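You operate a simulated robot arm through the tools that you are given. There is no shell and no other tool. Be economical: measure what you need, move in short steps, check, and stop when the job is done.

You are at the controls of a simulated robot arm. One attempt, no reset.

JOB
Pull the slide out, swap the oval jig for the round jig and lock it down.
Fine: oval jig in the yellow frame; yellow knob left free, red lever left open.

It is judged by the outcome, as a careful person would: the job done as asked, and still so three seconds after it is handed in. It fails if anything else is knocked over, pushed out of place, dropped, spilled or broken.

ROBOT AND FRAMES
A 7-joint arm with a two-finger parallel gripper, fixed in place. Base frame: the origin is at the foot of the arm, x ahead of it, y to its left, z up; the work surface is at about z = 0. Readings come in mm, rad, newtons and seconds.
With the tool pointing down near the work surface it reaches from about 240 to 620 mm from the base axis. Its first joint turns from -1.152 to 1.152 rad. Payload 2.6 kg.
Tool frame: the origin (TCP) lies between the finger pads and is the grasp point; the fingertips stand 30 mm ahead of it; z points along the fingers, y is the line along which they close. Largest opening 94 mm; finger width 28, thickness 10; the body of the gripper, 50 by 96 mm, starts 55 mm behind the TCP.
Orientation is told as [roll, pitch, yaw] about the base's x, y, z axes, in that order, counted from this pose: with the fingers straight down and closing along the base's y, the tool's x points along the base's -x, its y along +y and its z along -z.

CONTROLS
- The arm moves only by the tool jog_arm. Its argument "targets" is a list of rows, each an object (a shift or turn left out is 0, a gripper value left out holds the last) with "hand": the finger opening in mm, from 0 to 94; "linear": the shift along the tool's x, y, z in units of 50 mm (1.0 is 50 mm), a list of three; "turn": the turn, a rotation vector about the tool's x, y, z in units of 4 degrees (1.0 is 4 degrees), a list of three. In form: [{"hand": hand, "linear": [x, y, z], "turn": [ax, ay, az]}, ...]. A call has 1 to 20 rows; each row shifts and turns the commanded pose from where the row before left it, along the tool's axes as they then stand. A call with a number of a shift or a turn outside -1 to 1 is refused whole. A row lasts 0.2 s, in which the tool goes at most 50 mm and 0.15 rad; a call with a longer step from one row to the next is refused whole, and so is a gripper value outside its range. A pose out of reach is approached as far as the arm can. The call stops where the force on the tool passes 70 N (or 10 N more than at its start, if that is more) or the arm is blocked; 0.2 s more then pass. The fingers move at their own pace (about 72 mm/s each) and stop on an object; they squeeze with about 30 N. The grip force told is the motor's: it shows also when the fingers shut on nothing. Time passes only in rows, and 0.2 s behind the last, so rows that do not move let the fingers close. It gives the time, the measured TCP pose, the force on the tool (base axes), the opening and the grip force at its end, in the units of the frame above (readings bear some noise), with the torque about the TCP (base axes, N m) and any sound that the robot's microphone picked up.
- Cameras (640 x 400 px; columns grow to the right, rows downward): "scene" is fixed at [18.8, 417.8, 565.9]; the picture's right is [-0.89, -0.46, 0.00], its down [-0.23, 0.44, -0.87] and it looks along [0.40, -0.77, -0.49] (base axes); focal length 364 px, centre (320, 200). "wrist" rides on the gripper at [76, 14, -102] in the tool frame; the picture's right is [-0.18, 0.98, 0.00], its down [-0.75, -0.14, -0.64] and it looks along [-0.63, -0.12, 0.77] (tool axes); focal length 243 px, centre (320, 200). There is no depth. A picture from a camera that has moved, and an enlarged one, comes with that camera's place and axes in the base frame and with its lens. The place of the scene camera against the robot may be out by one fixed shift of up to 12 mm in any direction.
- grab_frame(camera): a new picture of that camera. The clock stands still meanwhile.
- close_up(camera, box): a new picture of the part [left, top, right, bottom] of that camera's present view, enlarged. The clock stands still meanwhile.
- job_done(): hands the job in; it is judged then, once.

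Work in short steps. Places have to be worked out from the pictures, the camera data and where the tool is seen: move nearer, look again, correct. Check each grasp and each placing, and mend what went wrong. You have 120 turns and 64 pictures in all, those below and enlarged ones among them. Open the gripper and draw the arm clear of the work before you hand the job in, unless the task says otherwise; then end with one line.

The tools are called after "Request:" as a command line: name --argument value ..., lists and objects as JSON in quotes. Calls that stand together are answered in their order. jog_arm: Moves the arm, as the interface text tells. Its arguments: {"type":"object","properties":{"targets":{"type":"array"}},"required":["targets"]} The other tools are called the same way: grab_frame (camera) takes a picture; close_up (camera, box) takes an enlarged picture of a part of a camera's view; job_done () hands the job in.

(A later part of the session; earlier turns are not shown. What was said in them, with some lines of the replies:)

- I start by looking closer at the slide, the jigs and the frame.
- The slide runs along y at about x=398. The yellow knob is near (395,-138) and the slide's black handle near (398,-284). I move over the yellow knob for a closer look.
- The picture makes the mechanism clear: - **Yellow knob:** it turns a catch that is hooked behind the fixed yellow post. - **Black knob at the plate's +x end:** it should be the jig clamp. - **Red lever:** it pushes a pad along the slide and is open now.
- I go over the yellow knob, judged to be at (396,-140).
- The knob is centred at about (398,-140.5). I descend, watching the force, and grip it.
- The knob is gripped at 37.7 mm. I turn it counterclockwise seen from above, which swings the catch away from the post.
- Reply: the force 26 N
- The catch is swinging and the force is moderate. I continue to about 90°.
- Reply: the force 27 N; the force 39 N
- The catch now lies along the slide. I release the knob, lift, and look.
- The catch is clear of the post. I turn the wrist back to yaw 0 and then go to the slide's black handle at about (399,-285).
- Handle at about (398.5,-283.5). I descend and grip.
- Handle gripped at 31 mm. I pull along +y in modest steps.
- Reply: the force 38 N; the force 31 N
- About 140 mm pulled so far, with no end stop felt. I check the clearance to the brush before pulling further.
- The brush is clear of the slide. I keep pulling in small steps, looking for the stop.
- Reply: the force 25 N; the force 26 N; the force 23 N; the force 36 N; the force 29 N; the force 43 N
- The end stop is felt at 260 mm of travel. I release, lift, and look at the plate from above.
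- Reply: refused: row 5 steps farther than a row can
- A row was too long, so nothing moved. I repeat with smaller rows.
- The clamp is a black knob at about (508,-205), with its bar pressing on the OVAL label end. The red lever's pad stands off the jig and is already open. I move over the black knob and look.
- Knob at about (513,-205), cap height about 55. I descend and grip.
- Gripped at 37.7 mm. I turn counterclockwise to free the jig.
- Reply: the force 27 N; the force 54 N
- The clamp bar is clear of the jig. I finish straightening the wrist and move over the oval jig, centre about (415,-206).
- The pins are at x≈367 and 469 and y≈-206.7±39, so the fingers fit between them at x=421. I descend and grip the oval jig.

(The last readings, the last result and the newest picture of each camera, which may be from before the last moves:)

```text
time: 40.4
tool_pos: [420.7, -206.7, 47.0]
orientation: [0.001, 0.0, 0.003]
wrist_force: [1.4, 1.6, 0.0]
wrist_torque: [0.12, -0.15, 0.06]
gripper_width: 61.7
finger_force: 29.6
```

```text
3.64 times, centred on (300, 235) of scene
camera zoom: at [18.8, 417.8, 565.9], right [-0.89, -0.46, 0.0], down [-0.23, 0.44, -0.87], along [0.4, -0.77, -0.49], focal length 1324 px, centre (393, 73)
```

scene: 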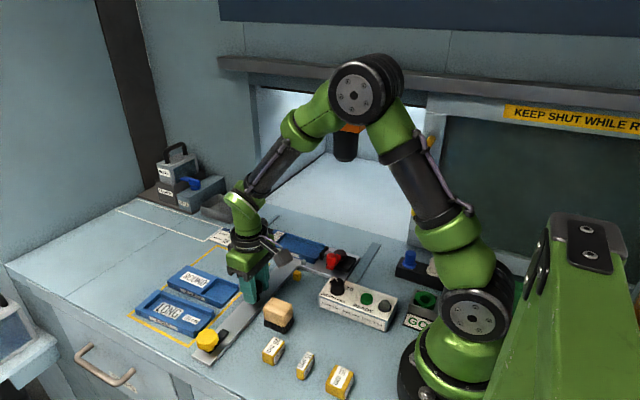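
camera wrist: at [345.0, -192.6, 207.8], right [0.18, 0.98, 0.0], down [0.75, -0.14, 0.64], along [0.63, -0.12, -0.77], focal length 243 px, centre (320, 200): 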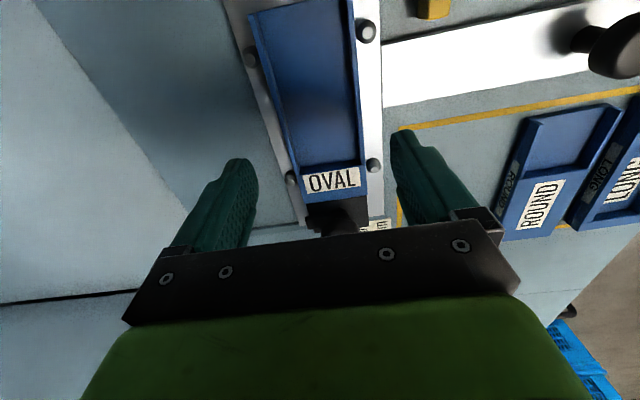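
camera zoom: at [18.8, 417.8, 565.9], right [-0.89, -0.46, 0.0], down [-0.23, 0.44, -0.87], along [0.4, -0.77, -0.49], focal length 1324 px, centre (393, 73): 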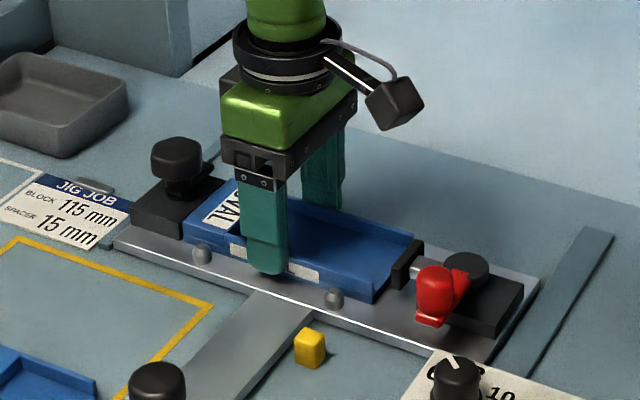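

The oval jig is gripped at 61.7 mm. I lift it straight up.

Request:
jog_arm --targets '[{"linear": [0, 0, -0.2]}, {"linear": [0, 0, -0.4]}, {"linear": [0, 0, -0.5]}, {"linear": [0, 0, -0.5]}]'

Request:
jog_arm --targets '[{"linear": [-0.5, 0.5, 0]}, {"linear": [-0.5, 0.5, 0]}, {"linear": [-0.5, 0.5, 0]}, {"linear": [-0.5, 0.6, 0]}]'

Request:
grab_frame --camera "wrist"

Request:
grab_frame --camera "scene"

```text
time: 41.4
tool_pos: [420.1, -207.9, 128.9]
orientation: [0.001, 0.002, 0.002]
wrist_force: [0.0, 0.2, -3.2]
wrist_torque: [-0.01, 0.02, 0.02]
gripper_width: 62.1
finger_force: 29.6
```

```text
time: 42.4
tool_pos: [518.8, -102.2, 129.0]
orientation: [0.0, 0.001, 0.0]
wrist_force: [0.2, 0.1, -1.9]
wrist_torque: [0.02, 0.04, 0.0]
gripper_width: 61.8
finger_force: 29.7
```

```text
21 pictures are left
camera wrist: at [442.5, -87.6, 231.2], right [0.18, 0.98, 0.0], down [0.75, -0.14, 0.64], along [0.63, -0.12, -0.77], focal length 243 px, centre (320, 200)
```

wrist: 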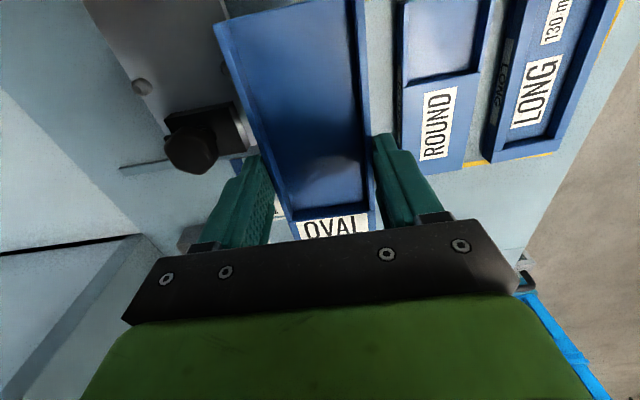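

```text
20 pictures are left
```

scene: 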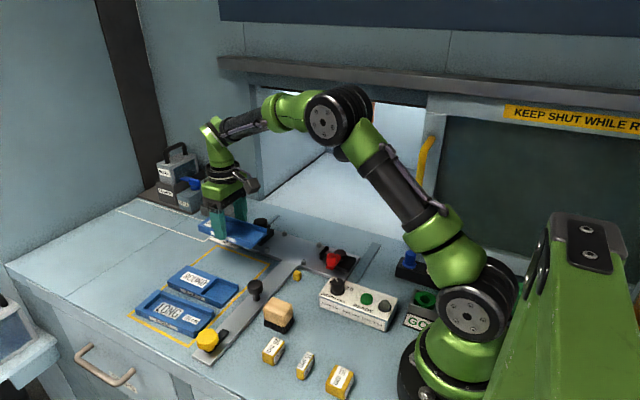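

Round's near edge is at y≈-33 and the frame spans about x 447–616 from y -138. I aim the oval jig at (531,-92) and descend to just above the table.

Request:
jog_arm --targets '[{"linear": [-0.24, 0.2, 0]}, {"linear": [0, 0, 0.6]}, {"linear": [0, 0, 0.6]}, {"linear": [0, 0, 0.4]}]'

Request:
close_up --camera "scene" --box '[120, 200, 300, 350]'

Request:
grab_frame --camera "wrist"

```text
time: 43.4
tool_pos: [533.1, -93.2, 47.6]
orientation: [0.002, -0.001, 0.001]
wrist_force: [-0.2, -0.1, -3.2]
wrist_torque: [0.01, 0.03, 0.04]
gripper_width: 61.8
finger_force: 29.8
```

```text
2.67 times, centred on (210, 275) of scene
camera zoom: at [18.8, 417.8, 565.9], right [-0.89, -0.46, 0.0], down [-0.23, 0.44, -0.87], along [0.4, -0.77, -0.49], focal length 971 px, centre (613, 0)
```

zoom: 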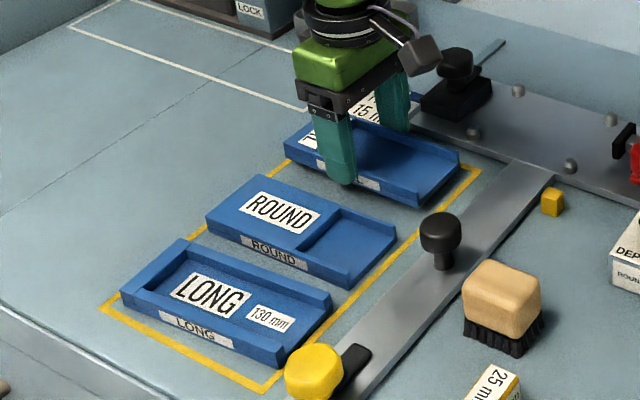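

```text
18 pictures are left
camera wrist: at [456.9, -79.1, 149.9], right [0.18, 0.98, 0.0], down [0.75, -0.14, 0.64], along [0.63, -0.12, -0.77], focal length 243 px, centre (320, 200)
```

wrist: 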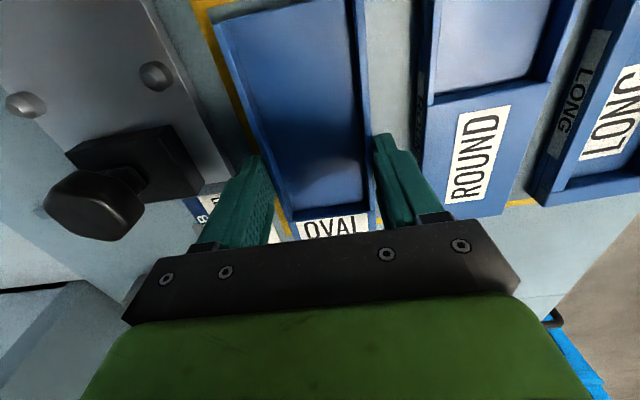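

The oval jig is within the frame and clear of the round jig. I lower in small steps until contact.

Request:
jog_arm --targets '[{"linear": [0.02, 0, 0.1]}, {"linear": [0, 0, 0.05]}]'

Request:
jog_arm --targets '[{"linear": [0, 0, 0.06]}]'

```text
time: 44.0
tool_pos: [532.4, -92.9, 41.9]
orientation: [0.0, 0.0, 0.001]
wrist_force: [0.1, 0.2, -2.4]
wrist_torque: [0.01, 0.03, -0.02]
gripper_width: 61.8
finger_force: 30.2
```

```text
time: 44.4
tool_pos: [532.0, -92.4, 35.6]
orientation: [-0.001, 0.0, 0.001]
wrist_force: [-0.4, 0.1, -2.9]
wrist_torque: [-0.01, 0.03, 0.02]
gripper_width: 61.5
finger_force: 29.6
```

Request:
jog_arm --targets '[{"linear": [0, 0, 0.04]}]'

Request:
close_up --camera "scene" --box '[190, 220, 270, 280]'

```text
time: 44.8
tool_pos: [532.7, -91.5, 36.3]
orientation: [0.0, -0.002, 0.0]
wrist_force: [-5.2, -0.5, 12.9]
wrist_torque: [0.2, 1.01, 0.14]
gripper_width: 61.7
finger_force: 30.3
```

```text
6.67 times, centred on (230, 250) of scene
camera zoom: at [18.7, 417.8, 565.9], right [-0.89, -0.46, 0.0], down [-0.23, 0.44, -0.87], along [0.4, -0.77, -0.49], focal length 2428 px, centre (920, -133)
```

zoom: 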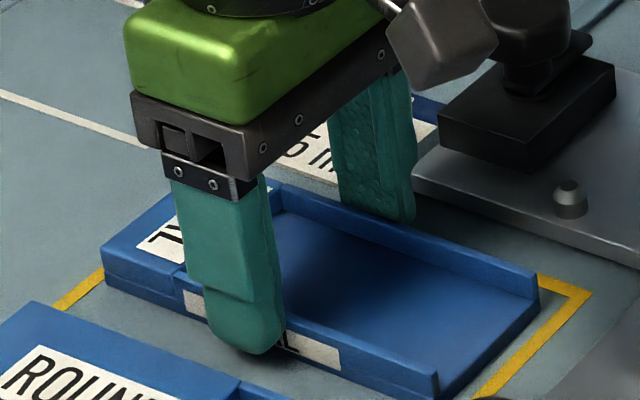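

Contact with the table. The +x end is close to the line while the -x end has about 10 mm to spare, so I lift slightly, shift 4 mm toward -x and set it down again.

Request:
jog_arm --targets '[{"linear": [0, 0, -0.1]}, {"linear": [0.09, 0, 0]}, {"linear": [0, 0, 0.1]}]'

Request:
jog_arm --targets '[{"hand": 74}, {"hand": 74}, {"linear": [0, 0, -0.4]}, {"linear": [0, 0, -0.8]}, {"linear": [0, 0, -0.4]}]'

Request:
grab_frame --camera "wrist"

Request:
close_up --camera "scene" --box '[120, 210, 280, 350]'

```text
time: 45.6
tool_pos: [526.8, -92.5, 36.3]
orientation: [0.002, -0.002, -0.001]
wrist_force: [-5.9, -1.5, 15.9]
wrist_torque: [0.25, 0.94, 0.28]
gripper_width: 62.0
finger_force: 30.0
```

```text
time: 46.8
tool_pos: [526.8, -91.4, 114.7]
orientation: [0.0, 0.0, 0.0]
wrist_force: [0.0, 0.1, -0.2]
wrist_torque: [0.05, 0.02, -0.01]
gripper_width: 74.1
finger_force: 0.0
```

```text
16 pictures are left
camera wrist: at [449.6, -77.3, 217.7], right [0.18, 0.98, 0.0], down [0.75, -0.14, 0.64], along [0.63, -0.12, -0.77], focal length 243 px, centre (320, 200)
```

wrist: 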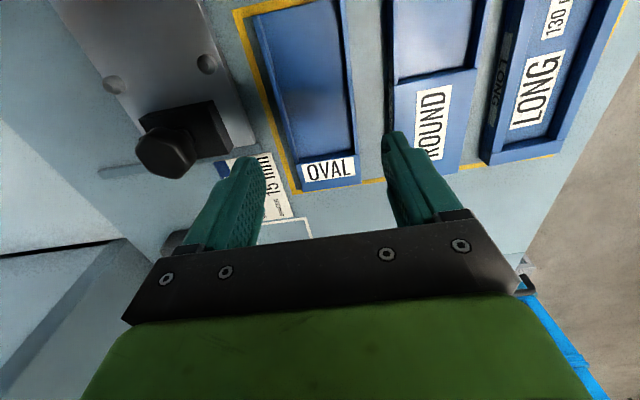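

```text
2.86 times, centred on (200, 280) of scene
camera zoom: at [18.8, 417.8, 565.9], right [-0.89, -0.46, 0.0], down [-0.23, 0.44, -0.87], along [0.4, -0.77, -0.49], focal length 1040 px, centre (663, -29)
```

zoom: 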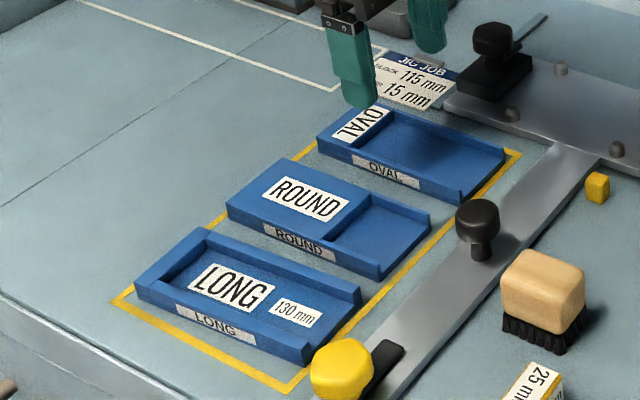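

The oval jig sits in the frame. I go over the round jig, estimated at (531, 3), and look to centre precisely, because the gap to LONG is only about 20 mm.

Request:
jog_arm --targets '[{"linear": [-0.08, 0.6, 0], "hand": 72}, {"linear": [0, 0.7, 0]}, {"linear": [0, 0.6, 0]}, {"linear": [0, 0, 0.5]}]'

Request:
grab_frame --camera "wrist"

```text
time: 47.8
tool_pos: [530.0, 1.4, 90.8]
orientation: [0.0, 0.0, 0.002]
wrist_force: [-0.5, -0.6, 0.1]
wrist_torque: [-0.02, -0.01, 0.02]
gripper_width: 72.0
finger_force: 0.0
```

```text
14 pictures are left
camera wrist: at [452.9, 16.4, 194.3], right [0.18, 0.98, 0.0], down [0.75, -0.14, 0.64], along [0.63, -0.12, -0.77], focal length 243 px, centre (320, 200)
```

wrist: 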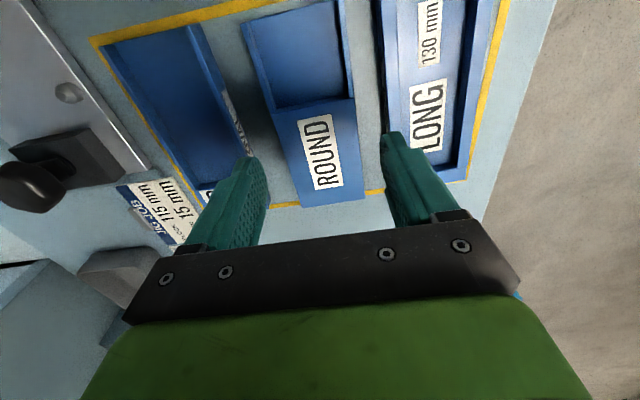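

Round is centred at y≈0.5 and is practically straight. Each finger has about 4 mm of room, so I descend and grip.

Request:
jog_arm --targets '[{"linear": [0, -0.02, 0.4]}, {"linear": [0, 0, 0.3]}, {"linear": [0, 0, 0.2]}, {"linear": [0, 0, 0.16]}]'

Request:
jog_arm --targets '[{"hand": 40}, {"hand": 40}, {"hand": 40}]'

Request:
close_up --camera "scene" --box '[120, 210, 280, 350]'

```text
time: 48.8
tool_pos: [528.9, 2.3, 37.8]
orientation: [-0.001, -0.001, 0.0]
wrist_force: [0.1, 0.7, -0.6]
wrist_torque: [-0.01, 0.03, 0.01]
gripper_width: 72.1
finger_force: 0.1
```

```text
time: 49.6
tool_pos: [529.0, 2.6, 36.9]
orientation: [0.0, 0.0, -0.001]
wrist_force: [0.5, 0.1, -0.3]
wrist_torque: [-0.09, -0.1, 0.0]
gripper_width: 61.2
finger_force: 30.1
```

```text
2.86 times, centred on (200, 280) of scene
camera zoom: at [18.8, 417.8, 565.9], right [-0.89, -0.46, 0.0], down [-0.23, 0.44, -0.87], along [0.4, -0.77, -0.49], focal length 1040 px, centre (663, -29)
```

zoom: 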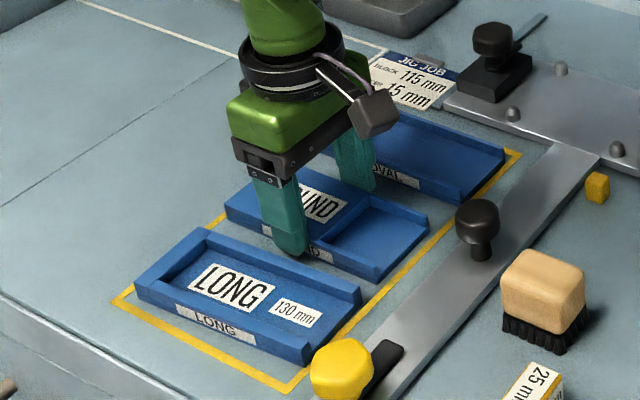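

Round is gripped at 61.2 mm. I lift it and carry it over the slide plate, short of the seat height.

Request:
jog_arm --targets '[{"linear": [0, 0, -0.4]}, {"linear": [0, 0, -0.7]}, {"linear": [0, 0, -0.7]}, {"linear": [0.35, -0.7, 0]}, {"linear": [0.35, -0.7, 0]}, {"linear": [0.35, -0.7, 0]}, {"linear": [0.35, -0.7, 0]}, {"linear": [0.35, -0.7, 0]}, {"linear": [0.35, -0.7, 0]}, {"linear": [0.06, 0, 0.5]}]'

Request:
grab_frame --camera "wrist"

Request:
close_up --camera "scene" --box '[220, 180, 380, 290]'

```text
time: 51.8
tool_pos: [428.0, -209.6, 101.6]
orientation: [-0.002, -0.003, 0.002]
wrist_force: [-3.6, 1.5, 7.9]
wrist_torque: [0.11, -0.66, 0.16]
gripper_width: 61.8
finger_force: 30.0
```

```text
12 pictures are left
camera wrist: at [350.6, -196.1, 204.2], right [0.18, 0.98, 0.0], down [0.75, -0.14, 0.64], along [0.63, -0.12, -0.76], focal length 243 px, centre (320, 200)
```

wrist: 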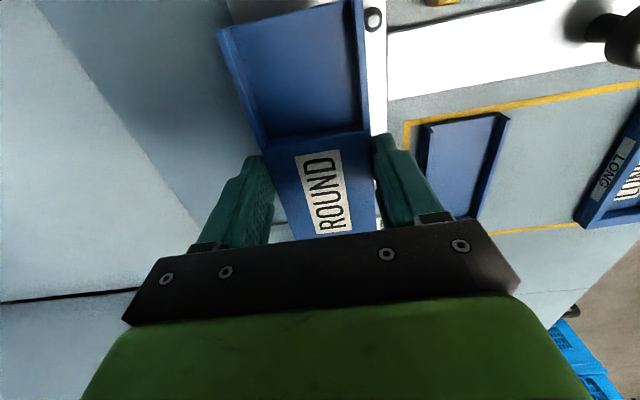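

```text
3.64 times, centred on (300, 235) of scene
camera zoom: at [18.7, 417.8, 565.9], right [-0.89, -0.46, 0.0], down [-0.23, 0.44, -0.87], along [0.4, -0.77, -0.49], focal length 1324 px, centre (393, 73)
```

zoom: 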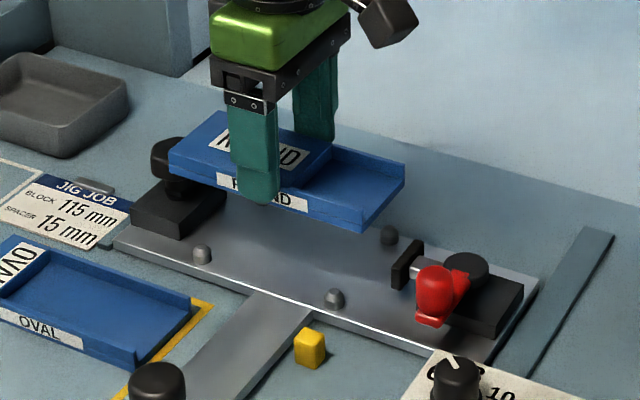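

A slight upward force suggests the jig's end touched the clamp knob's top. Compared with how I held the oval, Round sits about 3 mm further +x in the hand, so the seat pose is TCP x≈418. I raise and shift there.

Request:
jog_arm --targets '[{"linear": [0, 0, -0.3]}, {"linear": [0.2, 0.05, 0]}, {"linear": [0, 0, 0]}]'

Request:
grab_frame --camera "wrist"

```text
time: 52.6
tool_pos: [414.8, -207.5, 117.2]
orientation: [0.0, 0.001, 0.001]
wrist_force: [-0.1, -0.4, -2.0]
wrist_torque: [0.01, 0.01, 0.03]
gripper_width: 61.7
finger_force: 30.3
```

```text
10 pictures are left
camera wrist: at [338.6, -192.7, 219.2], right [0.18, 0.98, 0.0], down [0.75, -0.14, 0.64], along [0.63, -0.12, -0.77], focal length 243 px, centre (320, 200)
```

wrist: 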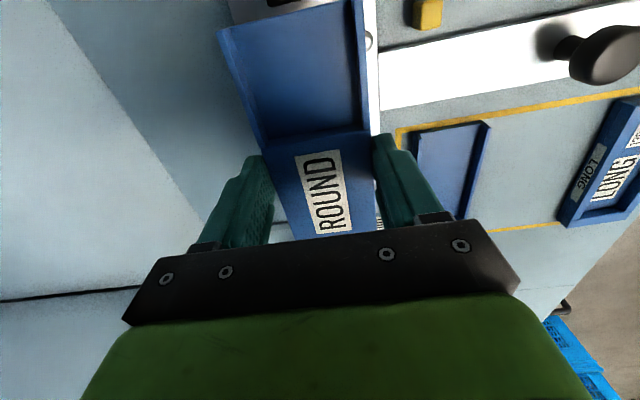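

Request:
jog_arm --targets '[{"linear": [-0.05, 0, 0.5]}, {"linear": [0, 0, 0.5]}, {"linear": [0, 0, 0.14]}]'

Request:
close_up --camera "scene" --box '[235, 200, 355, 290]'

```text
time: 53.4
tool_pos: [413.7, -204.4, 58.7]
orientation: [0.0, 0.0, -0.001]
wrist_force: [-0.3, 0.5, -3.3]
wrist_torque: [-0.03, 0.04, 0.02]
gripper_width: 61.6
finger_force: 29.8
```

```text
4.44 times, centred on (295, 245) of scene
camera zoom: at [18.8, 417.8, 565.9], right [-0.89, -0.46, 0.0], down [-0.23, 0.44, -0.87], along [0.4, -0.77, -0.49], focal length 1619 px, centre (431, 0)
```

zoom: 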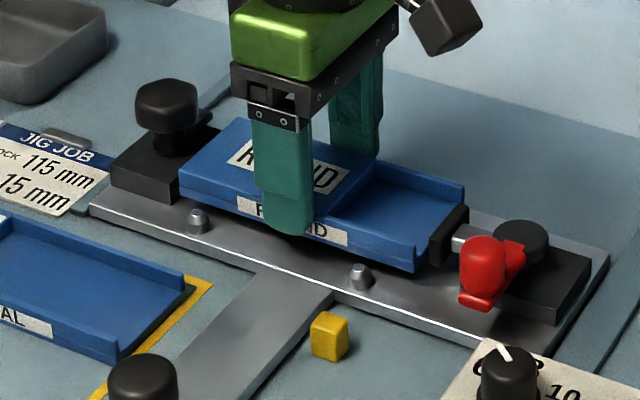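

Request:
jog_arm --targets '[{"linear": [0, 0, 0]}]'

Request:
jog_arm --targets '[{"linear": [0, 0, 0]}]'

Request:
jog_arm --targets '[{"linear": [0, 0, 0]}]'

```text
time: 53.8
tool_pos: [414.1, -206.2, 59.0]
orientation: [0.002, 0.001, 0.0]
wrist_force: [-0.3, 0.1, -2.9]
wrist_torque: [0.0, 0.04, 0.02]
gripper_width: 61.5
finger_force: 30.4
```

```text
time: 54.2
tool_pos: [413.8, -205.7, 59.3]
orientation: [-0.001, -0.001, -0.001]
wrist_force: [-0.5, -0.3, -1.7]
wrist_torque: [-0.01, 0.05, 0.0]
gripper_width: 61.5
finger_force: 30.0
```

```text
time: 54.6
tool_pos: [413.9, -205.6, 59.5]
orientation: [-0.001, 0.0, 0.001]
wrist_force: [0.1, 0.9, -3.2]
wrist_torque: [-0.02, 0.04, -0.02]
gripper_width: 61.6
finger_force: 29.8
```

The readings average x=413.9 and y=-205.8. The picture shows about a 4 mm gap to the clamp block, so I shift +3 mm in x and -1 mm in y, then lower.

Request:
jog_arm --targets '[{"linear": [-0.06, -0.02, 0]}, {"linear": [0, 0, 0.1]}, {"linear": [0, 0, 0.08]}]'

Request:
jog_arm --targets '[{"linear": [0, 0, 0.04]}]'

```text
time: 55.4
tool_pos: [416.7, -206.2, 49.7]
orientation: [-0.001, 0.001, 0.0]
wrist_force: [1.0, 0.0, -1.9]
wrist_torque: [0.02, 0.05, 0.01]
gripper_width: 61.5
finger_force: 30.6
```

```text
time: 55.8
tool_pos: [417.7, -206.3, 48.3]
orientation: [0.001, -0.001, 0.001]
wrist_force: [-2.1, 0.1, 2.7]
wrist_torque: [0.03, 0.54, -0.03]
gripper_width: 61.5
finger_force: 30.1
```

Request:
jog_arm --targets '[{"linear": [0, 0, 0.03]}]'

Request:
close_up --camera "scene" --box '[235, 200, 355, 290]'

```text
time: 56.2
tool_pos: [418.4, -207.5, 48.5]
orientation: [-0.001, -0.002, 0.001]
wrist_force: [-6.9, 3.8, 18.3]
wrist_torque: [0.15, 0.92, -0.01]
gripper_width: 61.6
finger_force: 29.9
```

```text
4.44 times, centred on (295, 245) of scene
camera zoom: at [18.7, 417.8, 565.9], right [-0.89, -0.46, 0.0], down [-0.23, 0.44, -0.87], along [0.4, -0.77, -0.49], focal length 1619 px, centre (431, 0)
```

zoom: 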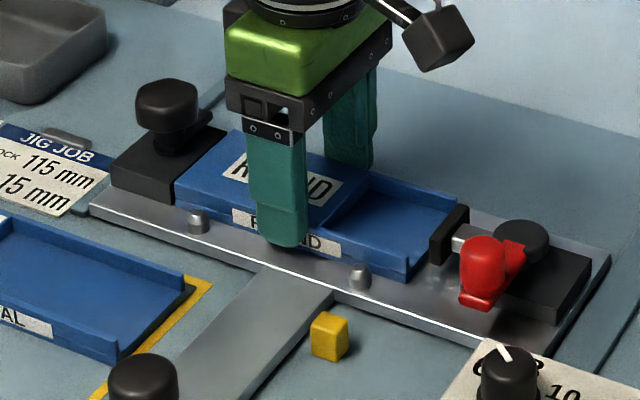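

Round is seated between the pins against the clamp block. I release, lift, turn the wrist to the knob's present orientation and move over the clamp knob, whose centre is judged to be (516,-207).

Request:
jog_arm --targets '[{"hand": 74}, {"hand": 74}, {"linear": [0, 0, -0.4]}, {"linear": [0, 0, -0.8]}, {"linear": [0, 0, -0.8]}, {"linear": [-0.66, 0, 0]}, {"linear": [-0.66, 0, 0]}, {"linear": [-0.64, 0, 0], "hand": 60}]'

Request:
jog_arm --targets '[{"turn": [0, 0, -1]}, {"turn": [0, 0, -1]}, {"turn": [0, 0, -1]}, {"turn": [0, 0, -1]}, {"turn": [0, 0, -1]}, {"turn": [0, 0, -1]}, {"turn": [0, 0, -1]}, {"turn": [0, 0, -1]}, {"turn": [0, 0, -1]}, {"turn": [0, 0, -1]}, {"turn": [0, 0, -1]}, {"turn": [0, 0, -1]}, {"turn": [0, 0, -1]}, {"turn": [0, 0, -1]}, {"turn": [0, 0, -1]}, {"turn": [0, 0, -1]}, {"turn": [0, 0, -1]}, {"turn": [0, 0, -1]}, {"turn": [0, 0, -1]}, {"turn": [0, 0, -1]}]'

Request:
jog_arm --targets '[{"turn": [0, 0, -1]}, {"turn": [0, 0, -1]}]'

Request:
close_up --camera "scene" --box '[225, 200, 345, 290]'

```text
time: 58.0
tool_pos: [512.2, -205.7, 148.1]
orientation: [0.0, 0.0, 0.001]
wrist_force: [0.2, 0.0, 0.1]
wrist_torque: [0.03, 0.01, -0.03]
gripper_width: 60.0
finger_force: 0.1
```

```text
time: 62.2
tool_pos: [516.4, -206.2, 147.2]
orientation: [0.0, -0.001, 1.401]
wrist_force: [-0.5, 0.0, -0.5]
wrist_torque: [-0.02, 0.02, 0.01]
gripper_width: 60.3
finger_force: 0.0
```

```text
time: 62.8
tool_pos: [515.9, -207.1, 147.6]
orientation: [0.0, 0.001, 1.538]
wrist_force: [0.1, 1.0, 0.6]
wrist_torque: [0.01, -0.01, 0.02]
gripper_width: 59.7
finger_force: 0.2
```

```text
4.44 times, centred on (285, 245) of scene
camera zoom: at [18.8, 417.8, 565.9], right [-0.89, -0.46, 0.0], down [-0.23, 0.44, -0.87], along [0.4, -0.77, -0.49], focal length 1619 px, centre (476, 0)
```

zoom: 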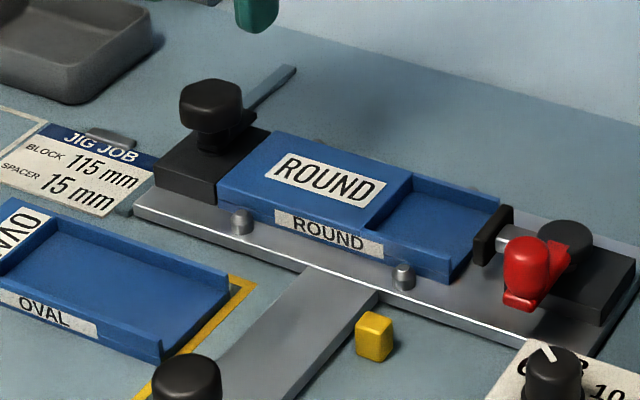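

The jig is seated well. I descend on the clamp knob and grip it.

Request:
jog_arm --targets '[{"linear": [0, 0, 0.6]}, {"linear": [0, 0, 0.5]}, {"linear": [0, 0, 0.42]}, {"hand": 20}, {"hand": 20}, {"hand": 20}]'

```text
time: 64.2
tool_pos: [517.2, -207.9, 69.4]
orientation: [-0.003, 0.001, 1.538]
wrist_force: [23.9, -5.3, -13.1]
wrist_torque: [-0.02, -0.41, -0.08]
gripper_width: 37.4
finger_force: 45.3
```

Request:
jog_arm --targets '[{"linear": [0, -0.04, 0]}, {"turn": [0, 0, 1]}, {"turn": [0, 0, 1]}, {"turn": [0, 0, 1]}, {"turn": [0, 0, 1]}, {"turn": [0, 0, 1]}, {"turn": [0, 0, 1]}, {"turn": [0, 0, 1]}, {"turn": [0, 0, 1]}, {"turn": [0, 0, 1]}, {"turn": [0, 0, 1]}, {"turn": [0, 0, 1]}, {"turn": [0, 0, 1]}]'

Request:
jog_arm --targets '[{"turn": [0, 0, 1]}, {"turn": [0, 0, 1]}, {"turn": [0, 0, 1]}, {"turn": [0, 0, 1]}, {"turn": [0, 0, 1]}, {"turn": [0, 0, 1]}, {"turn": [0, 0, 1]}, {"turn": [0, 0, 1]}, {"turn": [0, 0, 1]}, {"turn": [0, 0, 1]}]'

Request:
close_up --camera "scene" --box '[225, 200, 345, 290]'

```text
time: 67.0
tool_pos: [515.5, -207.5, 70.1]
orientation: [0.009, 0.005, 0.693]
wrist_force: [-36.8, 0.6, -6.1]
wrist_torque: [0.26, 0.22, 0.07]
gripper_width: 37.1
finger_force: 45.2
```

```text
time: 69.2
tool_pos: [514.9, -205.8, 70.0]
orientation: [0.005, 0.009, -0.003]
wrist_force: [-32.6, 5.2, -4.5]
wrist_torque: [0.24, 0.04, -0.04]
gripper_width: 37.3
finger_force: 44.7
```

```text
4.44 times, centred on (285, 245) of scene
camera zoom: at [18.8, 417.7, 565.9], right [-0.89, -0.46, 0.0], down [-0.23, 0.44, -0.87], along [0.4, -0.77, -0.49], focal length 1619 px, centre (476, 0)
```

zoom: 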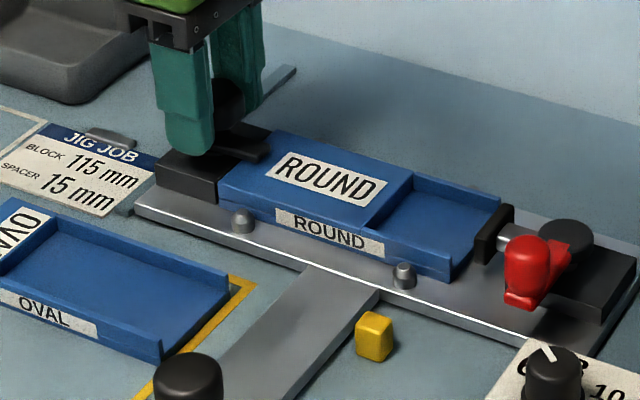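

The bar is back over the jig's end. I release, lift clear and inspect.

Request:
jog_arm --targets '[{"hand": 60}, {"hand": 60}, {"linear": [0, 0, -0.7]}, {"linear": [0, 0, -0.9]}, {"linear": [0.4, 0, -0.8]}]'

Request:
close_up --camera "scene" --box '[245, 210, 305, 250]'

Request:
grab_frame --camera "wrist"

```text
time: 70.4
tool_pos: [495.3, -209.2, 193.5]
orientation: [0.0, 0.0, 0.0]
wrist_force: [0.0, 0.3, 0.2]
wrist_torque: [0.0, -0.02, 0.0]
gripper_width: 60.0
finger_force: 0.0
```

```text
10.00 times, centred on (275, 230) of scene
camera zoom: at [18.8, 417.8, 565.9], right [-0.89, -0.46, 0.0], down [-0.23, 0.44, -0.87], along [0.4, -0.77, -0.49], focal length 3642 px, centre (770, -100)
```

zoom: 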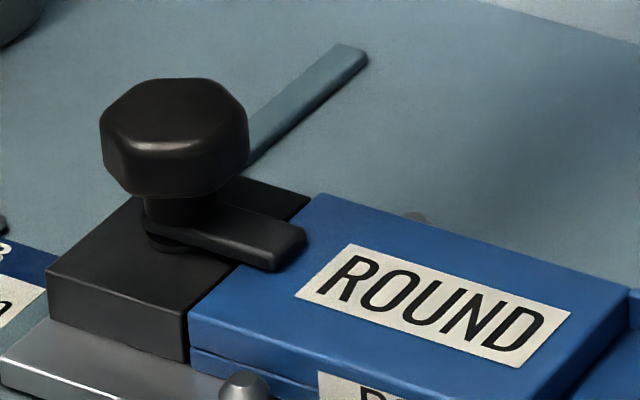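

```text
4 pictures are left
camera wrist: at [419.2, -195.9, 296.0], right [0.18, 0.98, 0.0], down [0.75, -0.14, 0.64], along [0.63, -0.12, -0.77], focal length 243 px, centre (320, 200)
```

wrist: 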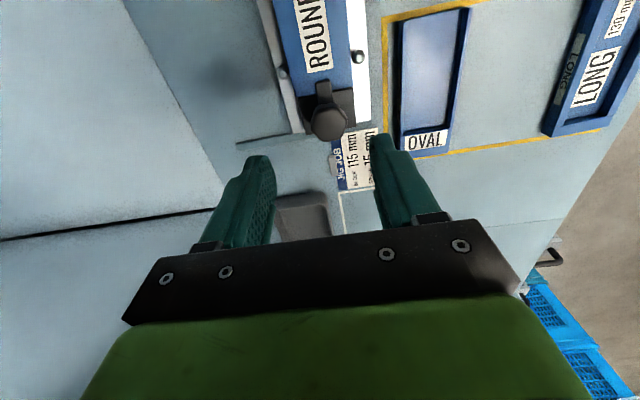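

The clamp bar presses on ROUND just as it did on OVAL. I draw the arm up and back, then take a last look.

Request:
jog_arm --targets '[{"linear": [0.4, 0, -0.7]}, {"linear": [0.6, 0.3, -0.6]}, {"linear": [0.6, 0.3, 0]}]'

Request:
grab_frame --camera "scene"

```text
time: 71.2
tool_pos: [416.6, -178.0, 254.4]
orientation: [0.0, 0.0, 0.003]
wrist_force: [0.2, 0.5, 0.6]
wrist_torque: [0.03, -0.01, 0.02]
gripper_width: 60.1
finger_force: 0.0
```

```text
3 pictures are left
```

scene: 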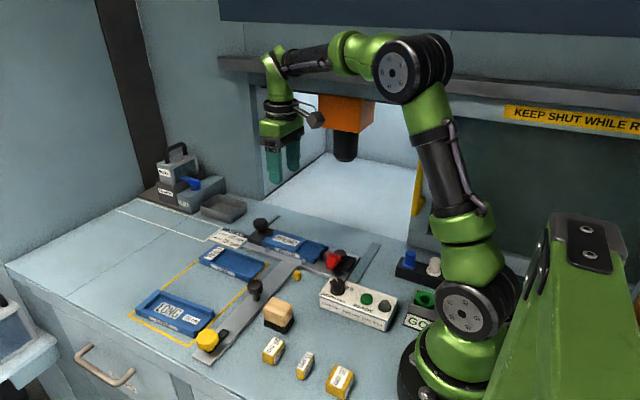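

The picture shows the slide out, Round clamped, Oval in the yellow frame, everything else undisturbed and the arm clear. I hand the job in.

Request:
job_done

```text
The job is handed in.
```

The slide is out to its end stop, the round jig is in place and locked with the black clamp knob, the oval jig is in the yellow frame, and the yellow knob is free and the red lever open.
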